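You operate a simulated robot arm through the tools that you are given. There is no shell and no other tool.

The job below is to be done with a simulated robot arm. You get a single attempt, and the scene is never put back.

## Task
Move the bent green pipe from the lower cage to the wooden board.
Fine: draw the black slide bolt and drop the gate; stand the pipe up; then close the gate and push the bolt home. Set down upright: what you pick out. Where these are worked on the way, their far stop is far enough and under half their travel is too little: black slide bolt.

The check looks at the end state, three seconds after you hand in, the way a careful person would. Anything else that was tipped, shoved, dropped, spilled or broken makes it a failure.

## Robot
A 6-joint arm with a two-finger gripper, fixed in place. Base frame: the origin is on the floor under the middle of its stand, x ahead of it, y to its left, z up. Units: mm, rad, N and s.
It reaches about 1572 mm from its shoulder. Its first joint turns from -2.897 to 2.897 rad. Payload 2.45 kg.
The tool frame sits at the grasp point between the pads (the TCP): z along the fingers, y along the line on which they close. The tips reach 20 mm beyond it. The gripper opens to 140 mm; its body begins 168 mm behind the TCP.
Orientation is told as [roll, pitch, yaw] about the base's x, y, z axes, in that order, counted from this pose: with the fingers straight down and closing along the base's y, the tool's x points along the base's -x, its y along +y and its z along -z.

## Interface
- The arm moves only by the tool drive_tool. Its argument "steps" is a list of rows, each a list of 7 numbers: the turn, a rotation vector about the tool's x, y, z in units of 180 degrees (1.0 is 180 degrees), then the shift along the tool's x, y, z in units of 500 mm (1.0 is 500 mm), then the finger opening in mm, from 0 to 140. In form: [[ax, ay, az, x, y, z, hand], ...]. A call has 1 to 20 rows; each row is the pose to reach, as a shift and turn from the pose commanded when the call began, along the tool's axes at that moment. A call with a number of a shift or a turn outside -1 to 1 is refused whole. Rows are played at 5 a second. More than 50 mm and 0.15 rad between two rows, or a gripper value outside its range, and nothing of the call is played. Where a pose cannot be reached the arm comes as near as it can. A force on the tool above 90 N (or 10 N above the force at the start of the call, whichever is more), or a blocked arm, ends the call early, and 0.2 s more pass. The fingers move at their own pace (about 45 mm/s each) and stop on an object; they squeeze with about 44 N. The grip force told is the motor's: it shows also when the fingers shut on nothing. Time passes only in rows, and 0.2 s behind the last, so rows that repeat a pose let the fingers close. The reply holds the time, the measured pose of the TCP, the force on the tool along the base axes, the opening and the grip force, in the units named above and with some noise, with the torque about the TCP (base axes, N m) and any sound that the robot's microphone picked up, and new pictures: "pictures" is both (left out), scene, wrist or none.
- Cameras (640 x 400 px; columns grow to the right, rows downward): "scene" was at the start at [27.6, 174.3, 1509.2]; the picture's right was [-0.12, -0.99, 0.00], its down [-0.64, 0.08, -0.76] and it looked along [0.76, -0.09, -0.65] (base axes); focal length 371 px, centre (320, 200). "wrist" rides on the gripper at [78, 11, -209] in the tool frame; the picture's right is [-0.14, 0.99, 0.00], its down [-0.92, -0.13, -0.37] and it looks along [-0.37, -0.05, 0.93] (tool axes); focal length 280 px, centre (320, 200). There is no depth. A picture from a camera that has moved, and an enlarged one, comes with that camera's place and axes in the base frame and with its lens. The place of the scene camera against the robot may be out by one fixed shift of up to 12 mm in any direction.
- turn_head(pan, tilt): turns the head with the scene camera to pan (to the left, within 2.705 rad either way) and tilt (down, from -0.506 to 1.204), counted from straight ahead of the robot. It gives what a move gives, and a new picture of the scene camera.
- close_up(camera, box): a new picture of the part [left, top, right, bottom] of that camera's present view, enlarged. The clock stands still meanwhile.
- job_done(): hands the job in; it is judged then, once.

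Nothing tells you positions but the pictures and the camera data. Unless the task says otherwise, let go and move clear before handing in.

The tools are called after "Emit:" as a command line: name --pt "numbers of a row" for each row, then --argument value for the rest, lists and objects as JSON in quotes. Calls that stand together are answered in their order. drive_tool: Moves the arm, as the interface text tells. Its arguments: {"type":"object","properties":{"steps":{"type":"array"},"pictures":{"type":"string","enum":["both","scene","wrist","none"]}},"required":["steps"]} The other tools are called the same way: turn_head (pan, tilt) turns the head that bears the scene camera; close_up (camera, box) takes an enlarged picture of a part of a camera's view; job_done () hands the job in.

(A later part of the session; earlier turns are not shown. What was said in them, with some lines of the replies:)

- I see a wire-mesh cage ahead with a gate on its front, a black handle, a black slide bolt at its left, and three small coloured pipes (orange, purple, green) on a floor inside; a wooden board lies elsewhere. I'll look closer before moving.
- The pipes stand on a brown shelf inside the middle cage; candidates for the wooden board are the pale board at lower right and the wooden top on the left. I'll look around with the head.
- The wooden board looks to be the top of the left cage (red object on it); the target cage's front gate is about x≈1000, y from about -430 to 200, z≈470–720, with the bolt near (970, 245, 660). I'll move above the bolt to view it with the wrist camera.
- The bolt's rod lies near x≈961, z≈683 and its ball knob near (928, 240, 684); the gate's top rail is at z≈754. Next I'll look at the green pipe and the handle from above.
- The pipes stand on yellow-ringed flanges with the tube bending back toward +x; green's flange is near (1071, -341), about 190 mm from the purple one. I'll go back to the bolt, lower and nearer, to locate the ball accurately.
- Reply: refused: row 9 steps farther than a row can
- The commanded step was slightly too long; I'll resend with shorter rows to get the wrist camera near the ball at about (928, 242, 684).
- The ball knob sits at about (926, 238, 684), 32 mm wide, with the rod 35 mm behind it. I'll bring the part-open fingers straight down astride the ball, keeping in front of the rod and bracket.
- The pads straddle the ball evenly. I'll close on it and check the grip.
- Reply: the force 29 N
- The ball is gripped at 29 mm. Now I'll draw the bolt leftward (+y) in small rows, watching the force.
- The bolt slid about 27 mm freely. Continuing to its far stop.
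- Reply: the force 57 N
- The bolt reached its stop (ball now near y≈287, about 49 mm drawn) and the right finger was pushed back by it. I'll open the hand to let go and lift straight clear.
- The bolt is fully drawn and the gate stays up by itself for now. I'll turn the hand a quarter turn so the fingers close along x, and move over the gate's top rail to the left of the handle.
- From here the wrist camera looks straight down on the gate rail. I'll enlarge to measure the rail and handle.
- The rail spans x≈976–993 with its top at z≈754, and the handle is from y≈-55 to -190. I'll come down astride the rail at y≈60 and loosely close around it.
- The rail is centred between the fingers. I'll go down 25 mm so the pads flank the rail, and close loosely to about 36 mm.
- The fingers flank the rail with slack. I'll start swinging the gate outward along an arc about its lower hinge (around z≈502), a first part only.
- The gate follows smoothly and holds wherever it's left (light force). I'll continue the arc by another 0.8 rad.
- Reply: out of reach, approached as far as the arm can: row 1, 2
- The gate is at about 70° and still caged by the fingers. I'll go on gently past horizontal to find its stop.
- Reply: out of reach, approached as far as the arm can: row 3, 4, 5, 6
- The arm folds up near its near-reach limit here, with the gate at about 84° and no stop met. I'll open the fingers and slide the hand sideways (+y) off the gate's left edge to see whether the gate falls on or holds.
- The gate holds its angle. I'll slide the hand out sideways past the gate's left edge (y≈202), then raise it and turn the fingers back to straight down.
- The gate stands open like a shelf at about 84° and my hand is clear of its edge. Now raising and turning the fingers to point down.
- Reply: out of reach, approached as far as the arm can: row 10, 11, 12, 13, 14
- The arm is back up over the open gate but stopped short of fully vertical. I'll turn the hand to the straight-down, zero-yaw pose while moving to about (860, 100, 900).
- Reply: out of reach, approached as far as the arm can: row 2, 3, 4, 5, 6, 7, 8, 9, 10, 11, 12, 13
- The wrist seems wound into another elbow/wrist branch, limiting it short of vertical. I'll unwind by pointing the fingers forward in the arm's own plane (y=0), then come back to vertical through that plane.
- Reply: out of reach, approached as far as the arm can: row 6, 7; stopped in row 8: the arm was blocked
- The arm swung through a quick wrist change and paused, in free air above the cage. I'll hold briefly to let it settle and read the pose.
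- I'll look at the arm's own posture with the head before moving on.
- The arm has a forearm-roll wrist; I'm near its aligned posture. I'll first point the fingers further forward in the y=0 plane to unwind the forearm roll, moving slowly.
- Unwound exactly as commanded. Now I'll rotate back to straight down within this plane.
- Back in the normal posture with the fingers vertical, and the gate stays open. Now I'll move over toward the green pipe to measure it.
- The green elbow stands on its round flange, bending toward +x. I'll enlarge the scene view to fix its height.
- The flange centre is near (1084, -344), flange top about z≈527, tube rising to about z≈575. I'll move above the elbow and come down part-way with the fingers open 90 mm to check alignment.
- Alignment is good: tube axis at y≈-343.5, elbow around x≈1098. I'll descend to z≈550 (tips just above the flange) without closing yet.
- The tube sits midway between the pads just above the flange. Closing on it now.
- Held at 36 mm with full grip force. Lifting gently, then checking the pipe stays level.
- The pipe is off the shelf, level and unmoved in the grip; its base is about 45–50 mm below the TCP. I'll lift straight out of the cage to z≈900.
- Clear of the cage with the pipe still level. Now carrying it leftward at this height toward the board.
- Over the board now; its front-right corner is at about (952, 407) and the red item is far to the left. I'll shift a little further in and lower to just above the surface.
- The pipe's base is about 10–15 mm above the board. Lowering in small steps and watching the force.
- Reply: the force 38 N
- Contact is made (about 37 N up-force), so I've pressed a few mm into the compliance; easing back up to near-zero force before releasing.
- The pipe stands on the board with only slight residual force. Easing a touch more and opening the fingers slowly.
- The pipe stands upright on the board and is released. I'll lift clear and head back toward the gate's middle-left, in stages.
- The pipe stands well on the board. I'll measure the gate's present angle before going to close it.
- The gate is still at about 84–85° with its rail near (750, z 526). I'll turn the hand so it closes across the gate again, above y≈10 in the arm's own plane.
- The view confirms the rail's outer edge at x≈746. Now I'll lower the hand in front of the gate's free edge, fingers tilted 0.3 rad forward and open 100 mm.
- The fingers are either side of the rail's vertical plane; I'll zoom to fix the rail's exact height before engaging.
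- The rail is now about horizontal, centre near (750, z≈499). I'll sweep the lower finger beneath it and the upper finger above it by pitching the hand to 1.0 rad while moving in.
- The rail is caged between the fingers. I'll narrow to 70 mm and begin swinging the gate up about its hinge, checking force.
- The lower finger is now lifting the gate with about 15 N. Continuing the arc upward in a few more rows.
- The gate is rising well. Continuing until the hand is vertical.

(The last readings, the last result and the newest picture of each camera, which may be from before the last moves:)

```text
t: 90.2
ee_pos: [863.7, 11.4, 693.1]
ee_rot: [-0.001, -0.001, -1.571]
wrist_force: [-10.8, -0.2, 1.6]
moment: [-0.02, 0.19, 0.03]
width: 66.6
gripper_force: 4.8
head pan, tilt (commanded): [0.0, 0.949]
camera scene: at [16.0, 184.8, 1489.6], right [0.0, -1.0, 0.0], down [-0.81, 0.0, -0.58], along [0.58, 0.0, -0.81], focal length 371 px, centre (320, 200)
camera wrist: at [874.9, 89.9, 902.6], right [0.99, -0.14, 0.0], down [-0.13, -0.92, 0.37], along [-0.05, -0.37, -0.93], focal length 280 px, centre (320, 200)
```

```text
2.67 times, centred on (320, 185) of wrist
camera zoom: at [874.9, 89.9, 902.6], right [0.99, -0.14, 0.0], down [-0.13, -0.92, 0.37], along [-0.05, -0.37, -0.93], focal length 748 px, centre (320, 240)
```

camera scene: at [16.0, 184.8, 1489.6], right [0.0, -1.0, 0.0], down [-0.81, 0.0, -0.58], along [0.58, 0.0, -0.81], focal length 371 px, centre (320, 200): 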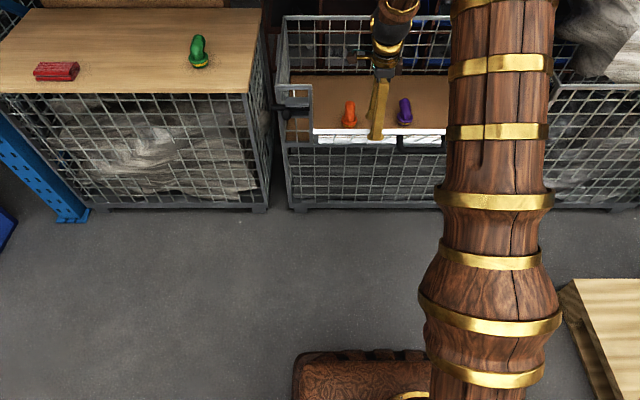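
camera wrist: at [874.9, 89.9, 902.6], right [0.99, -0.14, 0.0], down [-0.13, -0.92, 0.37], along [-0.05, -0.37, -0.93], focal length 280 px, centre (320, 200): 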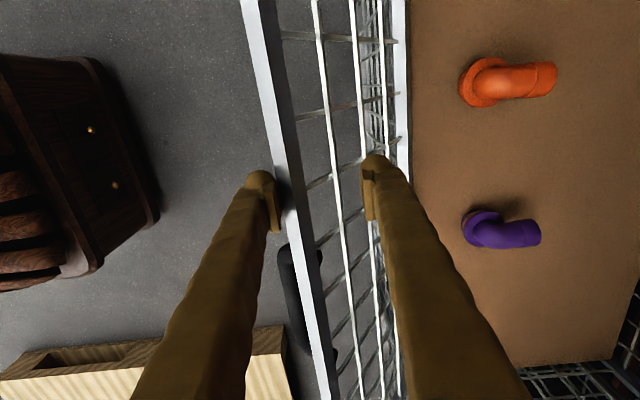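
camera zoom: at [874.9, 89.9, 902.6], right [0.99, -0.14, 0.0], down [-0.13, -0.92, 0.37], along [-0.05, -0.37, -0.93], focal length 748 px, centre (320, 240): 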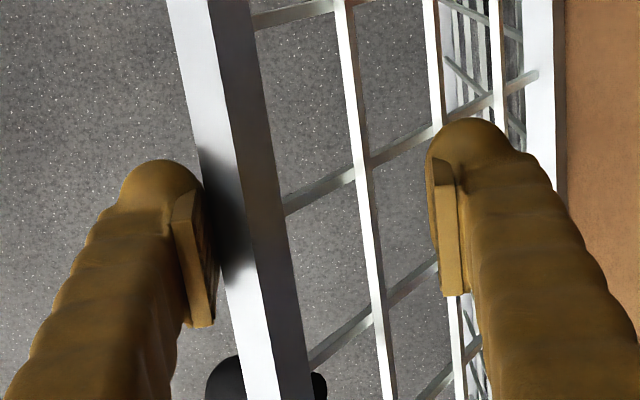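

The hand is vertical and the gate about 38° from closed. Now I'll translate inward along the arc, pushing the rail with the outer finger.

Emit:
drive_tool --pt "0 0 0 0 0.0286 -0.01 60" --pt "0 0 0 0 0.0686 -0.034 60" --pt "0 0 0 0 0.1106 -0.054 60" --pt "0 0 0 0 0.1546 -0.07 60" --pt "0 0 0 0 0.2006 -0.082 60" --pt "0 0 0 0 0.2306 -0.088 60" --pt "0 0 0 0 0.2306 -0.088 60" --pictures "both"

Emit:
close_up --camera "wrist" --box '[200, 20, 440, 170]'

```text
t: 91.8
ee_pos: [978.9, 9.2, 738.0]
ee_rot: [-0.001, 0.001, -1.571]
wrist_force: [-7.1, 2.3, -1.6]
moment: [-0.01, -0.06, -0.05]
width: 64.4
gripper_force: 3.0
head pan, tilt (commanded): [0.0, 0.949]
camera scene: at [16.1, 184.8, 1489.6], right [0.0, -1.0, 0.0], down [-0.81, 0.0, -0.58], along [0.58, 0.0, -0.81], focal length 371 px, centre (320, 200)
camera wrist: at [990.7, 88.9, 947.6], right [0.99, -0.14, 0.0], down [-0.13, -0.92, 0.37], along [-0.05, -0.37, -0.93], focal length 280 px, centre (320, 200)
```

scene: 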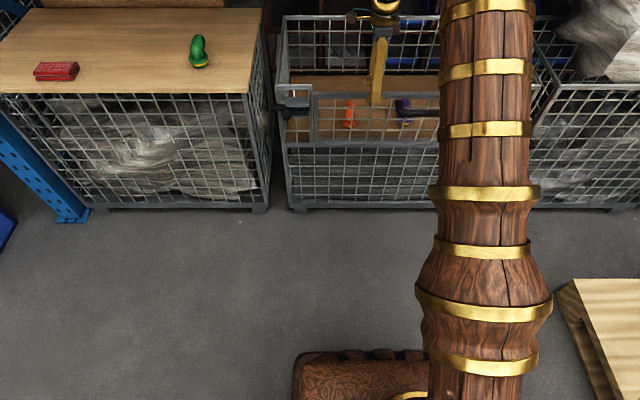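
wrist: 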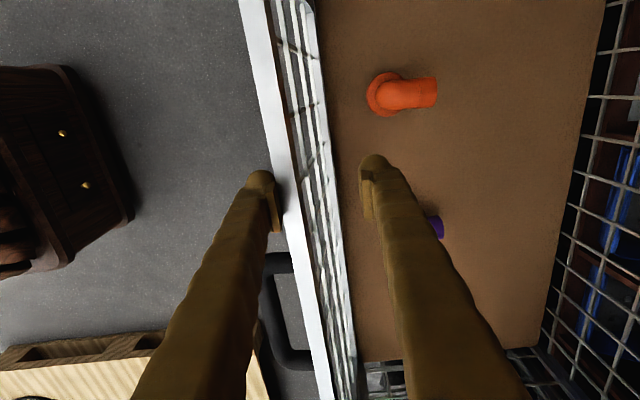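

```text
2.67 times, centred on (320, 95) of wrist
camera zoom: at [990.7, 88.9, 947.6], right [0.99, -0.14, 0.0], down [-0.13, -0.92, 0.37], along [-0.05, -0.37, -0.93], focal length 748 px, centre (320, 480)
```

zoom: 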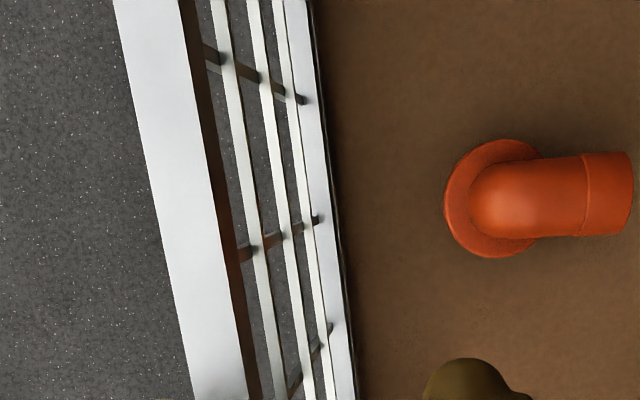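

Nearly closed. I'll push the last 30 mm slowly until it meets its stop.

Emit:
drive_tool --pt "0 0 0 0 0.016 -0.002 60" --pt "0 0 0 0 0.032 -0.003 60" --pt "0 0 0 0 0.046 -0.004 60" --pt "0 0 0 0 0.058 -0.004 60" --pt "0 0 0 0 0.066 -0.004 60" --pt "0 0 0 0 0.066 -0.004 60" --pictures "both"

Emit:
close_up --camera "wrist" --box '[200, 20, 440, 170]'

Emit:
close_up --camera "scene" --box '[260, 70, 420, 170]'

```text
t: 93.2
ee_pos: [1011.6, 10.9, 737.0]
ee_rot: [-0.001, -0.001, -1.572]
wrist_force: [-6.6, 3.4, -1.3]
moment: [0.02, 0.09, -0.13]
width: 65.5
gripper_force: 3.8
head pan, tilt (commanded): [0.0, 0.949]
camera scene: at [16.1, 184.8, 1489.6], right [0.0, -1.0, 0.0], down [-0.81, 0.0, -0.58], along [0.58, 0.0, -0.81], focal length 371 px, centre (320, 200)
camera wrist: at [1023.1, 89.8, 947.5], right [0.99, -0.14, 0.0], down [-0.13, -0.92, 0.37], along [-0.05, -0.37, -0.93], focal length 280 px, centre (320, 200)
```

scene: 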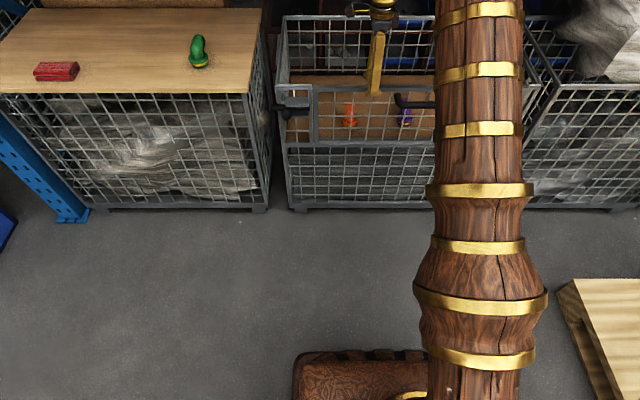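
wrist: 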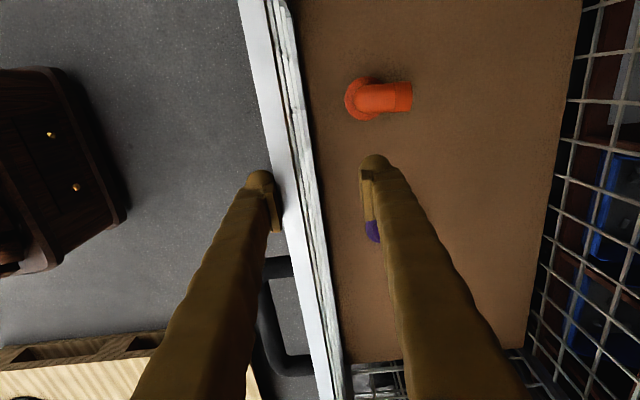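

```text
2.67 times, centred on (320, 95) of wrist
camera zoom: at [1023.1, 89.8, 947.5], right [0.99, -0.14, 0.0], down [-0.13, -0.92, 0.37], along [-0.05, -0.37, -0.93], focal length 748 px, centre (320, 480)
```

zoom: 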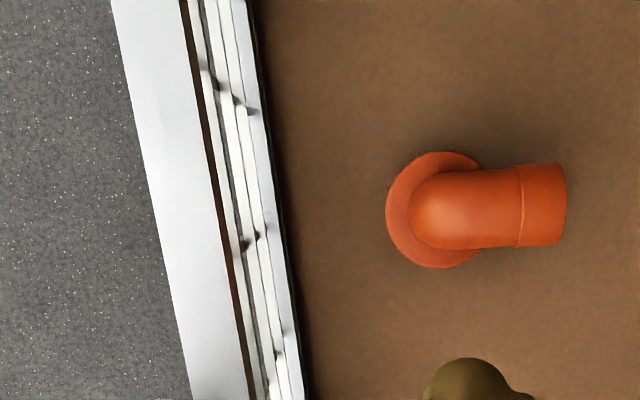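

```text
4.00 times, centred on (340, 120) of scene
camera zoom: at [16.1, 184.8, 1489.6], right [0.0, -1.0, 0.0], down [-0.81, 0.0, -0.58], along [0.58, 0.0, -0.81], focal length 1483 px, centre (240, 520)
```

zoom: 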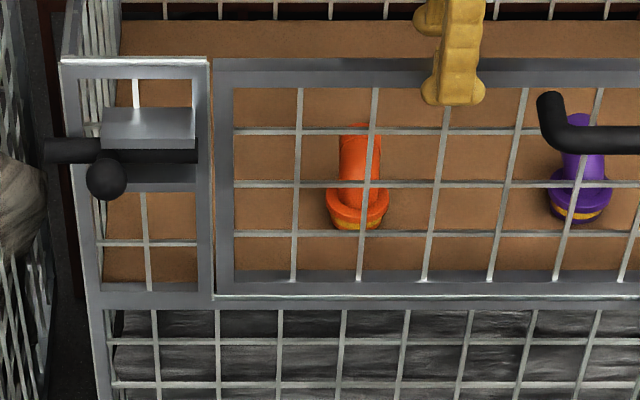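

The gate looks about flush, but the force has not yet risen to show a stop. I'll push a few mm more to make sure it's fully home.

Emit:
drive_tool --pt "0 0 0 0 0.006 0 60" --pt "0 0 0 0 0.012 0 60" --pt "0 0 0 0 0.016 0 60" --pt "0 0 0 0 0.016 0 60" --pictures "wrist"

Emit:
close_up --camera "scene" --box '[260, 70, 340, 120]'

Emit:
close_up --camera "wrist" --box '[200, 0, 360, 100]'

```text
t: 94.2
ee_pos: [1018.9, 11.9, 737.6]
ee_rot: [-0.003, 0.0, -1.571]
wrist_force: [-25.5, 0.3, -5.2]
moment: [0.04, -0.12, 0.02]
width: 76.4
gripper_force: 12.1
head pan, tilt (commanded): [0.0, 0.949]
camera wrist: at [1030.5, 89.8, 947.1], right [0.99, -0.14, 0.0], down [-0.13, -0.92, 0.37], along [-0.05, -0.37, -0.93], focal length 280 px, centre (320, 200)
```

wrist: 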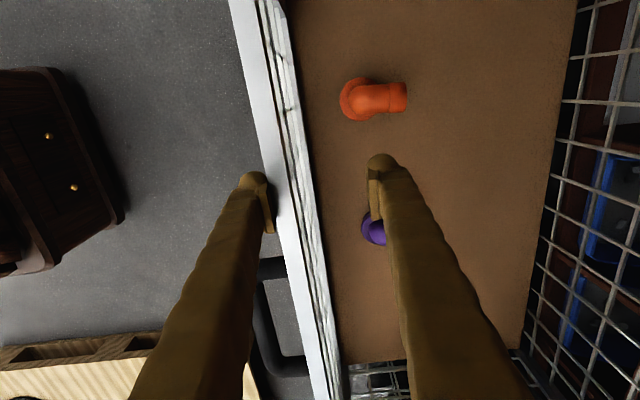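

```text
8.00 times, centred on (300, 95) of scene
camera zoom: at [16.0, 184.8, 1489.6], right [0.0, -1.0, 0.0], down [-0.81, 0.0, -0.58], along [0.58, 0.0, -0.81], focal length 2967 px, centre (480, 1040)
```

zoom: 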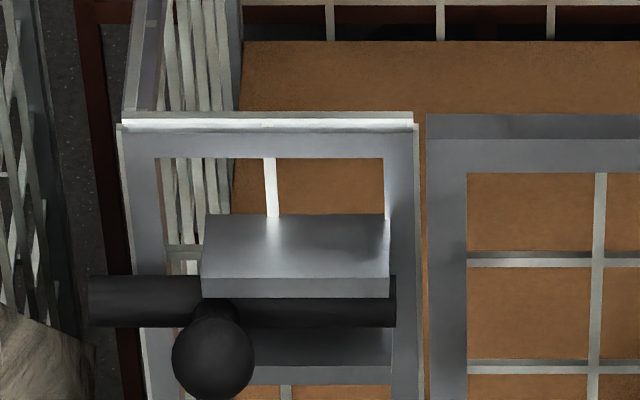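

```text
4.00 times, centred on (280, 50) of wrist
camera zoom: at [1030.5, 89.8, 947.1], right [0.99, -0.14, 0.0], down [-0.13, -0.92, 0.37], along [-0.05, -0.37, -0.93], focal length 1122 px, centre (480, 800)
```

zoom: 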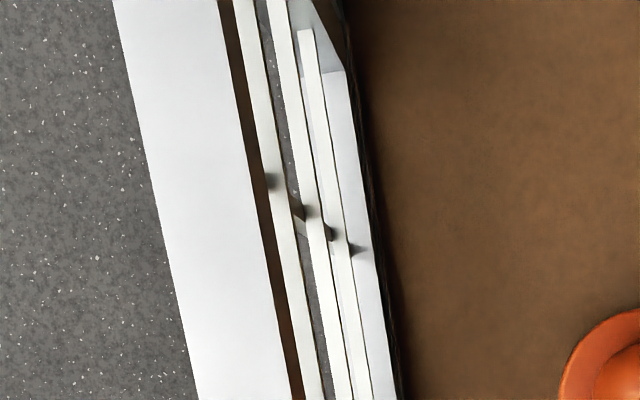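

The force climbed to 25 N and the gate's top is flush with the side panel: it's on its stop. I'll open the fingers, rise clear and check that it stays shut.

Emit:
drive_tool --pt "0 0 0 0 -0.004 0 80" --pt "0 0 0 0 -0.008 0 95" --pt "0 0 0 0 -0.008 0 95" --pt "0 0 0 0 -0.008 -0.06 95" --pt "0 0 0 0 -0.008 -0.13 95" --pt "0 0 0 0 -0.008 -0.2 95" --pt "0 0 0 0 -0.008 -0.28 95" --pt "0 0 0 0 -0.008 -0.34 95" --pt "0 0 0 0 -0.008 -0.34 95" --pictures "both"

Emit:
close_up --camera "scene" --box '[260, 70, 340, 120]'

```text
t: 96.2
ee_pos: [1015.1, 11.4, 910.3]
ee_rot: [-0.001, 0.0, -1.571]
wrist_force: [0.1, -0.5, -0.6]
moment: [0.02, 0.0, 0.02]
width: 95.1
gripper_force: 0.1
head pan, tilt (commanded): [0.0, 0.949]
camera scene: at [16.1, 184.8, 1489.6], right [0.0, -1.0, 0.0], down [-0.81, 0.0, -0.58], along [0.58, 0.0, -0.81], focal length 371 px, centre (320, 200)
camera wrist: at [1027.2, 89.6, 1119.5], right [0.99, -0.14, 0.0], down [-0.13, -0.92, 0.37], along [-0.05, -0.37, -0.93], focal length 280 px, centre (320, 200)
```

scene: 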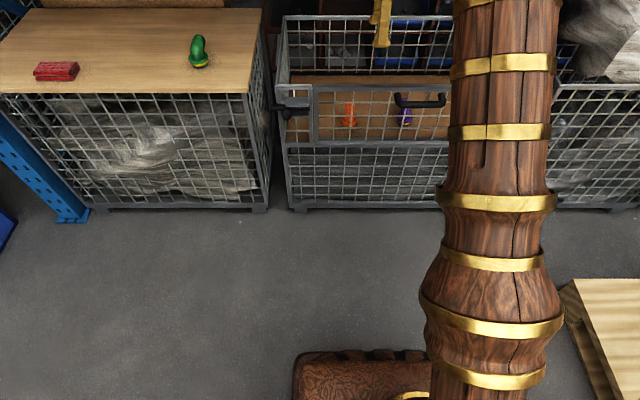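
wrist: 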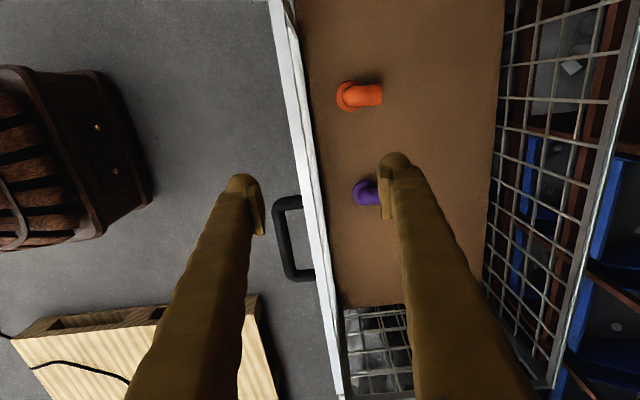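

```text
8.00 times, centred on (300, 95) of scene
camera zoom: at [16.1, 184.8, 1489.6], right [0.0, -1.0, 0.0], down [-0.81, 0.0, -0.58], along [0.58, 0.0, -0.81], focal length 2967 px, centre (480, 1040)
```

zoom: 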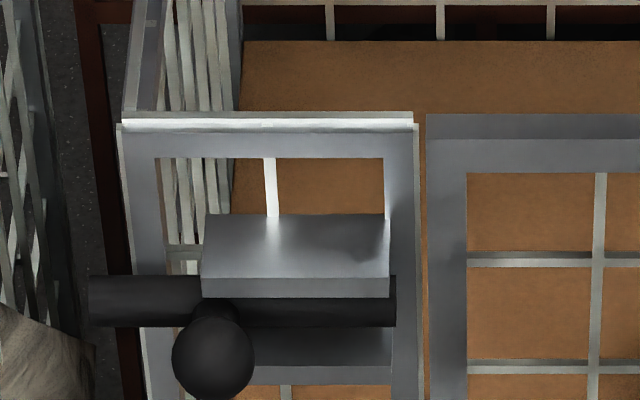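

The gate stays shut. Now turning the hand back and moving over the drawn bolt to push it home.

Emit:
drive_tool --pt "0 0 -0.0455 0.0502 -0.03 0.002 80" --pt "0 0 -0.091 0.1004 -0.06 0.004 80" --pt "0 0 -0.1365 0.1505 -0.09 0.005 80" --pt "0 0 -0.182 0.2007 -0.12 0.007 80" --pt "0 0 -0.2275 0.2509 -0.15 0.009 80" --pt "0 0 -0.273 0.3011 -0.18 0.011 80" --pt "0 0 -0.3185 0.3513 -0.21 0.013 80" --pt "0 0 -0.364 0.4015 -0.24 0.015 80" --pt "0 0 -0.4095 0.4516 -0.27 0.016 80" --pt "0 0 -0.455 0.5018 -0.3 0.018 80" --pt "0 0 -0.5 0.552 -0.33 0.02 80" --pt "0 0 -0.5 0.552 -0.33 0.02 80" --pictures "wrist"

Emit:
close_up --camera "wrist" --box '[240, 150, 400, 250]'

```text
t: 98.8
ee_pos: [851.3, 285.7, 898.8]
ee_rot: [-0.001, 0.002, 0.002]
wrist_force: [-0.7, -0.1, -0.3]
moment: [0.01, 0.0, 0.01]
width: 79.7
gripper_force: 0.0
head pan, tilt (commanded): [0.0, 0.949]
camera wrist: at [774.2, 297.3, 1108.8], right [0.14, 0.99, 0.0], down [0.92, -0.13, 0.37], along [0.36, -0.05, -0.93], focal length 280 px, centre (320, 200)
```

wrist: 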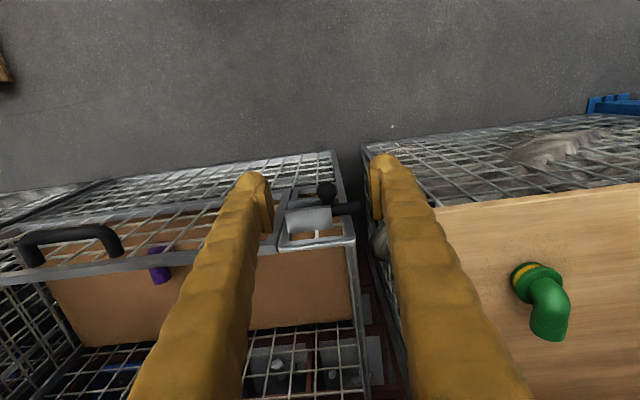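

```text
4.00 times, centred on (320, 200) of wrist
camera zoom: at [774.2, 297.3, 1108.8], right [0.14, 0.99, 0.0], down [0.92, -0.13, 0.37], along [0.36, -0.05, -0.93], focal length 1122 px, centre (320, 200)
```

zoom: 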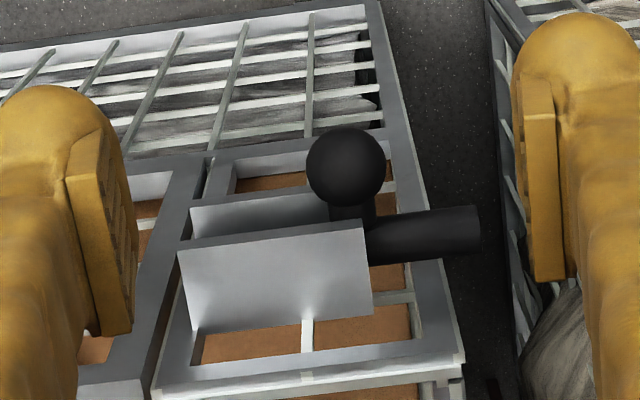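

The ball is at about (928, 286, 684). Descending astride it as before.

Emit:
drive_tool --pt "0 0 0 -0.07 -0.001 0 80" --pt "0 0 0 -0.136 -0.002 0 80" --pt "0 0 0 -0.136 -0.002 0.08 80" --pt "0 0 0 -0.136 -0.002 0.16 80" --pt "0 0 0 -0.136 -0.002 0.24 80" --pt "0 0 0 -0.136 -0.002 0.31 80" --pt "0 0 0 -0.136 -0.002 0.37 80" --pt "0 0 0 -0.136 -0.002 0.41 80" --pt "0 0 0 -0.136 -0.002 0.43 80" --pt "0 0 0 -0.136 -0.002 0.43 80" --pictures "wrist"

Emit:
close_up --camera "wrist" --box '[200, 110, 440, 260]'

```text
t: 101.0
ee_pos: [919.2, 285.8, 684.1]
ee_rot: [0.001, 0.0, 0.0]
wrist_force: [-0.5, -0.1, 0.5]
moment: [-0.02, 0.04, 0.0]
width: 79.9
gripper_force: 0.0
head pan, tilt (commanded): [0.0, 0.949]
camera wrist: at [841.5, 296.5, 894.1], right [0.14, 0.99, 0.0], down [0.92, -0.13, 0.37], along [0.36, -0.05, -0.93], focal length 280 px, centre (320, 200)
```

wrist: 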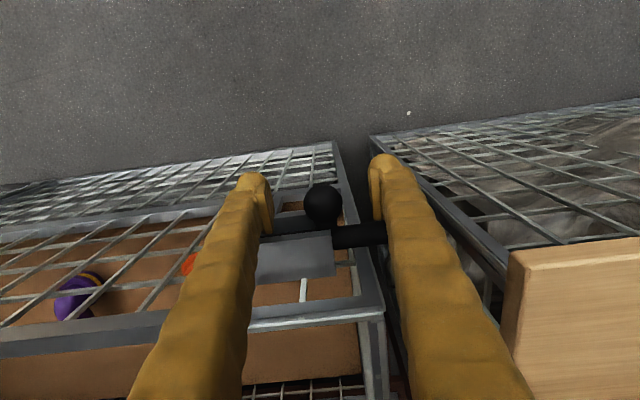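

```text
2.67 times, centred on (320, 185) of wrist
camera zoom: at [841.5, 296.5, 894.1], right [0.14, 0.99, 0.0], down [0.92, -0.13, 0.37], along [0.36, -0.05, -0.93], focal length 748 px, centre (320, 240)
```

zoom: 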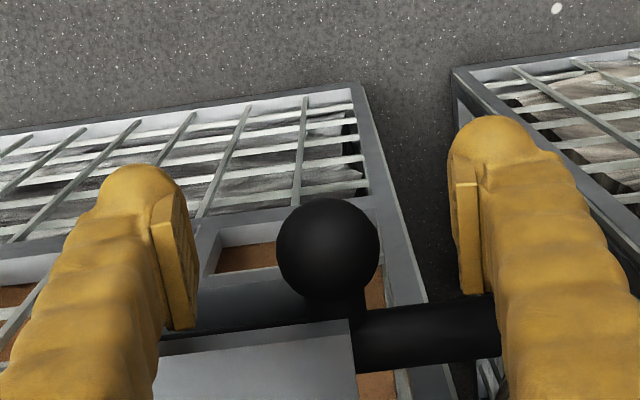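

Closing on the ball, then pushing the bolt right toward its home stop.

Emit:
drive_tool --pt "0 0 0 0 0 0 50" --pt "0 0 0 0 0 0 30" --pt "0 0 0 0 0 0 20" --pt "0 0 0 0 0 0 20" --pt "0 0 0 0 -0.01 0 20" --pt "0 0 0 0 -0.02 0 20" --pt "0 0 0 0 -0.03 0 20" --pt "0 0 0 0 -0.04 0 20" --pt "0 0 0 0 -0.05 0 20" --pt "0 0 0 0 -0.06 0 20" --pt "0 0 0 0 -0.06 0 20" --pictures "wrist"

```text
t: 103.4
ee_pos: [918.7, 254.9, 684.6]
ee_rot: [-0.001, 0.0, -0.002]
wrist_force: [1.0, -0.9, 26.4]
moment: [0.01, -0.15, -0.01]
width: 29.3
gripper_force: 45.1
head pan, tilt (commanded): [0.0, 0.949]
camera wrist: at [841.1, 266.7, 894.0], right [0.14, 0.99, 0.0], down [0.92, -0.13, 0.37], along [0.37, -0.05, -0.93], focal length 280 px, centre (320, 200)
```

wrist: 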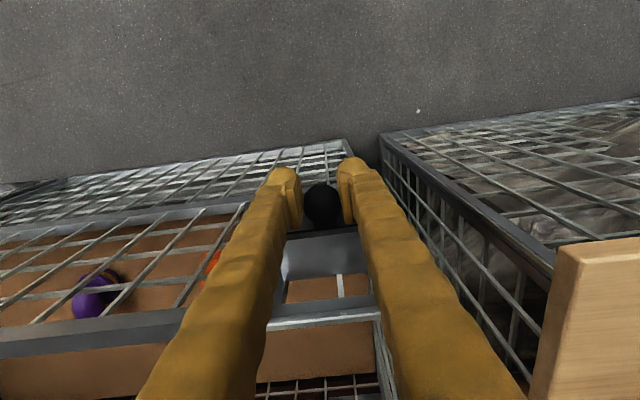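

The bolt has moved 31 mm; continuing the last ~18 mm to the home stop.

Emit:
drive_tool --pt "0 0 0 0 -0.008 -0.001 20" --pt "0 0 0 0 -0.016 -0.002 20" --pt "0 0 0 0 -0.024 -0.003 20" --pt "0 0 0 0 -0.032 -0.003 20" --pt "0 0 0 0 -0.038 -0.003 20" --pt "0 0 0 0 -0.038 -0.003 20" --pictures "both"

Emit:
close_up --camera "wrist" --box '[200, 110, 440, 260]'

```text
t: 104.8
ee_pos: [918.5, 237.2, 684.0]
ee_rot: [0.003, 0.003, 0.001]
wrist_force: [5.4, 10.1, -8.2]
moment: [0.11, 0.01, 0.0]
width: 29.5
gripper_force: 44.5
head pan, tilt (commanded): [0.0, 0.949]
camera scene: at [16.2, 185.0, 1489.5], right [0.0, -1.0, 0.0], down [-0.81, 0.0, -0.58], along [0.58, 0.0, -0.81], focal length 371 px, centre (320, 200)
camera wrist: at [841.7, 249.1, 894.2], right [0.14, 0.99, 0.0], down [0.92, -0.13, 0.37], along [0.36, -0.05, -0.93], focal length 280 px, centre (320, 200)
```

scene: 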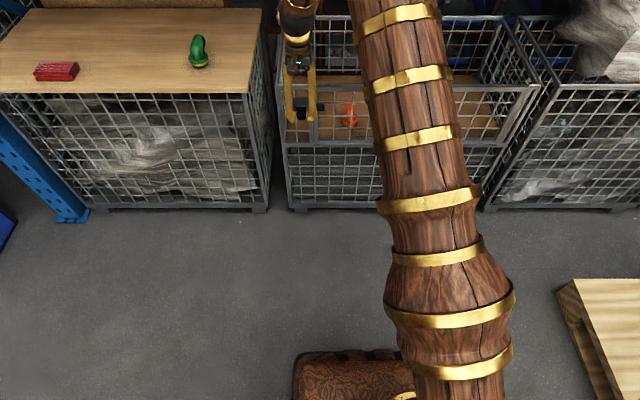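
wrist: 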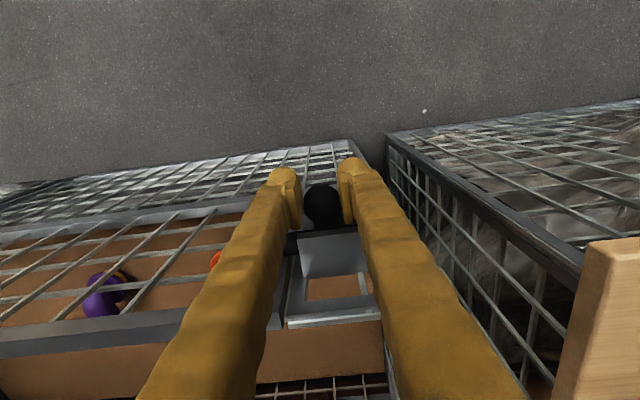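

```text
2.67 times, centred on (320, 185) of wrist
camera zoom: at [841.7, 249.1, 894.2], right [0.14, 0.99, 0.0], down [0.92, -0.13, 0.37], along [0.36, -0.05, -0.93], focal length 748 px, centre (320, 240)
```

zoom: 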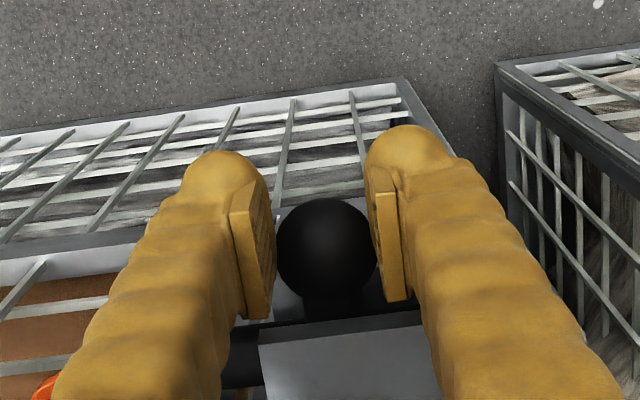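

Near its original home position with the force starting to rise. A small extra push to be sure it's fully home.

Emit:
drive_tool --pt "0 0 0 0 -0.004 0 20" --pt "0 0 0 0 -0.008 0 20" --pt "0 0 0 0 -0.008 0 20" --pictures "none"

```text
t: 105.6
ee_pos: [919.5, 238.5, 684.6]
ee_rot: [0.002, 0.001, 0.002]
wrist_force: [6.1, 11.2, -11.5]
moment: [0.12, -0.01, 0.0]
width: 29.5
gripper_force: 44.8
head pan, tilt (commanded): [0.0, 0.949]
stopped in row 3: the force on the tool passed its limit at 93 N (the readings are from after the stop); the commanded pose is now the measured one
```

It hit the home stop firmly at y≈238. Now letting go, rising and backing clear.

Emit:
drive_tool --pt "0 0 0 0 0 0 45" --pt "0 0 0 0 0 0 70" --pt "0 0 0 0 0 0 80" --pt "0 0 0 0 0 0 80" --pt "0 0 0 0 0 -0.06 80" --pt "0 0 0 0 0 -0.14 80" --pt "0 0 0 0.02 0 -0.22 80" --pt "0 0 0 0.08 0 -0.28 80" --pt "0 0 0 0.15 0 -0.34 80" --pt "0 0 0 0.22 0 -0.4 80" --pt "0 0 0 0.28 0 -0.44 80" --pt "0 0 0 0.28 0 -0.44 80" --pictures "both"

Emit:
close_up --camera "wrist" --box '[200, 150, 400, 275]'

Emit:
close_up --camera "scene" --box '[240, 50, 400, 150]'

```text
t: 108.2
ee_pos: [776.9, 236.3, 904.7]
ee_rot: [0.001, 0.0, 0.002]
wrist_force: [0.0, -0.2, 1.1]
moment: [-0.03, 0.01, -0.01]
width: 79.9
gripper_force: 0.0
head pan, tilt (commanded): [0.0, 0.949]
camera scene: at [16.0, 184.9, 1489.6], right [0.0, -1.0, 0.0], down [-0.81, 0.0, -0.58], along [0.58, 0.0, -0.81], focal length 371 px, centre (320, 200)
camera wrist: at [700.1, 246.7, 1114.4], right [0.14, 0.99, 0.0], down [0.92, -0.13, 0.37], along [0.36, -0.05, -0.93], focal length 280 px, centre (320, 200)
```

scene: 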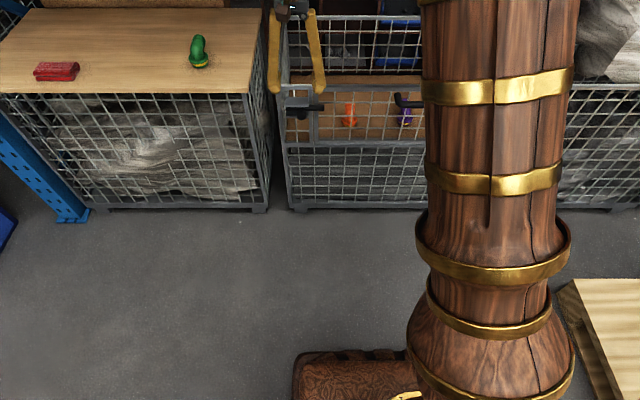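
wrist: 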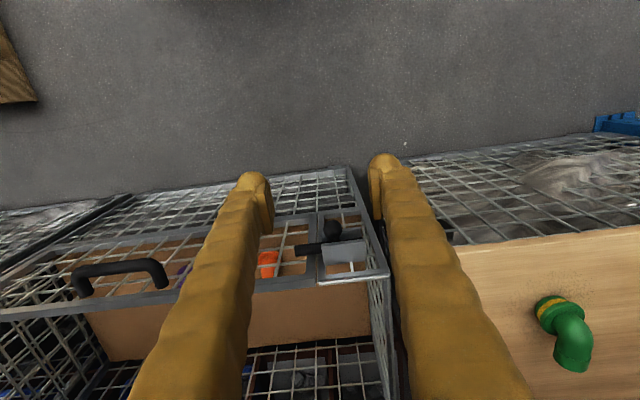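

```text
3.20 times, centred on (300, 212) of wrist
camera zoom: at [700.1, 246.7, 1114.4], right [0.14, 0.99, 0.0], down [0.92, -0.13, 0.37], along [0.36, -0.05, -0.93], focal length 897 px, centre (384, 160)
```

zoom: 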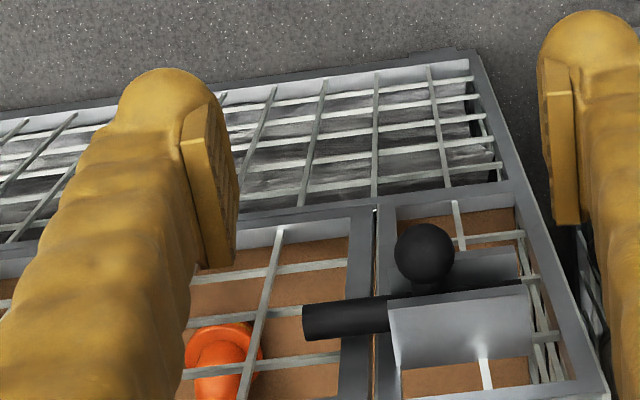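

```text
4.00 times, centred on (320, 100) of scene
camera zoom: at [16.0, 184.9, 1489.6], right [0.0, -1.0, 0.0], down [-0.81, 0.0, -0.58], along [0.58, 0.0, -0.81], focal length 1483 px, centre (320, 600)
```

zoom: 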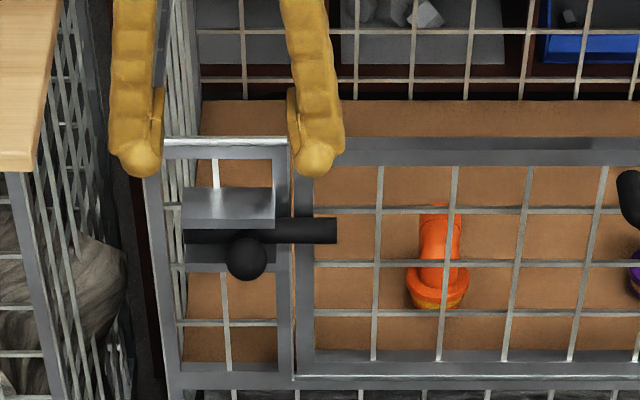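

The bolt spans the closed gate as it did at the start. I'll move to about the starting pose and take a last look over everything.

Emit:
drive_tool --pt "0 0 0 0 -0.08 -0.02 80" --pt "0 0 0 0 -0.16 -0.04 80" --pt "0 0 0 0 -0.24 -0.06 80" --pt "0 0 0 0 -0.32 -0.08 80" --pt "0 0 0 0 -0.4 -0.1 80" --pt "0 0 0 0 -0.48 -0.11 80" --pt "0 0 0 0 -0.56 -0.12 80" --pt "0 0 0 0 -0.64 -0.12 80" --pt "0 0 0 0 -0.64 -0.12 80" --pictures "wrist"

Emit:
turn_head --pan 0.15 --tilt 0.75

Emit:
close_up --camera "scene" --box '[80, 60, 320, 210]'

Emit:
close_up --camera "scene" --box '[320, 120, 520, 245]'

```text
t: 110.2
ee_pos: [779.4, -83.4, 964.1]
ee_rot: [0.001, -0.001, 0.001]
wrist_force: [-0.2, 0.2, -0.6]
moment: [0.01, -0.03, -0.02]
width: 80.1
gripper_force: 0.0
head pan, tilt (commanded): [0.0, 0.949]
camera wrist: at [701.0, -72.8, 1174.1], right [0.14, 0.99, 0.0], down [0.92, -0.13, 0.37], along [0.37, -0.05, -0.93], focal length 280 px, centre (320, 200)
```

wrist: 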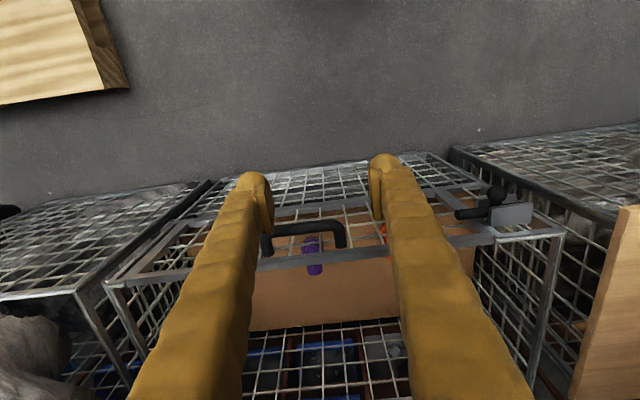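

```text
t: 111.0
ee_pos: [778.7, -82.4, 965.0]
ee_rot: [0.003, 0.001, 0.001]
wrist_force: [1.0, 0.5, 0.2]
moment: [0.0, 0.02, 0.01]
width: 80.3
gripper_force: 0.0
head pan, tilt (commanded): [0.15, 0.75]
camera scene: at [25.2, 197.2, 1505.0], right [0.15, -0.99, 0.0], down [-0.67, -0.1, -0.73], along [0.72, 0.11, -0.68], focal length 371 px, centre (320, 200)
```

scene: 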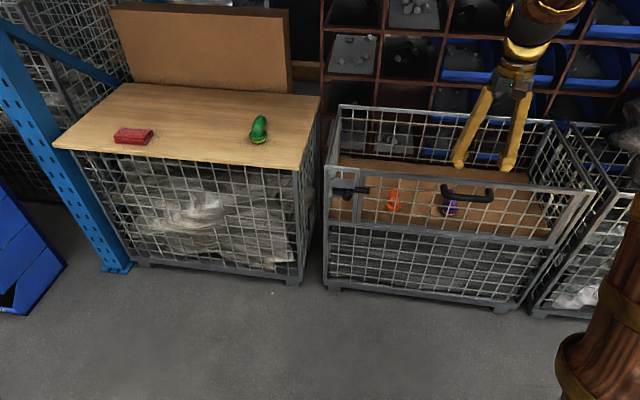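

```text
2.67 times, centred on (200, 135) of scene
camera zoom: at [25.2, 197.2, 1505.0], right [0.15, -0.99, 0.0], down [-0.67, -0.1, -0.73], along [0.72, 0.11, -0.68], focal length 989 px, centre (640, 373)
```

zoom: 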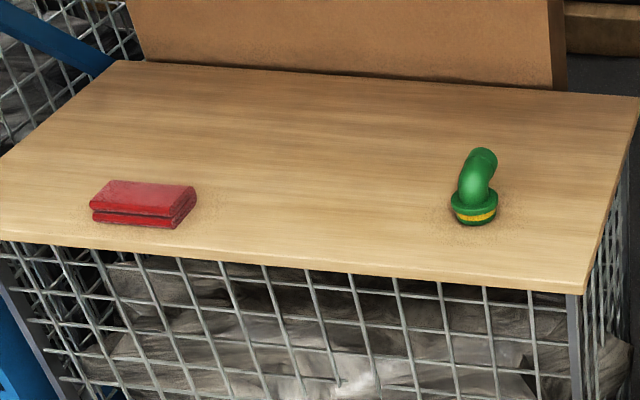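

```text
3.20 times, centred on (420, 182) of scene
camera zoom: at [25.2, 197.2, 1505.0], right [0.15, -0.99, 0.0], down [-0.67, -0.1, -0.73], along [0.72, 0.11, -0.68], focal length 1187 px, centre (0, 256)
```

zoom: 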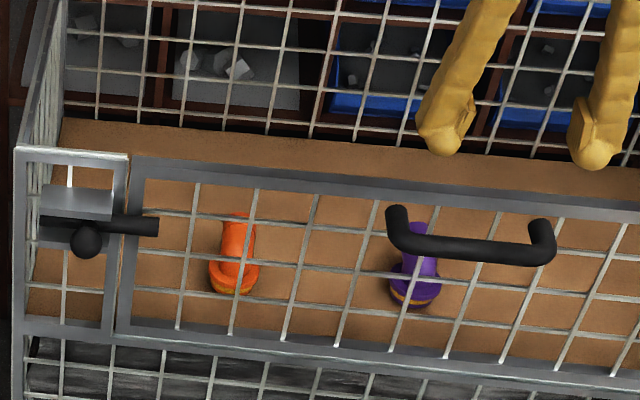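

The green pipe stands upright on the wooden board. The gate is shut and flush, the bolt is home across it, and the orange and purple pipes and the red item look undisturbed. The hand is empty and clear, so I'm handing in.

Emit:
job_done

```text
The job is handed in.
```

The green pipe is standing upright on the wooden board, and I've handed the job in; I don't have the result of the check.

- **Board:** I took "the wooden board" to be the wooden top of the left-hand cage, not the pale pallet on the floor to the right. The pipe stands well in from the edges, about 0.4 m from the red item.
- **Bolt:** I drew the black slide bolt to its far stop, about 49 mm. At the end I pushed it back until it hit its home stop, where the force briefly reached 93 N.
- **Gate:** I lowered it to roughly horizontal rather than letting it hang right down, because the arm could not fold back any further. It was open enough to lift the pipe out. It is now closed against its stop and flush with the side panel.
- **Everything else:** In the last pictures the orange and purple pipes and the red item look where they were at the start. The hand is empty and clear of the cage.
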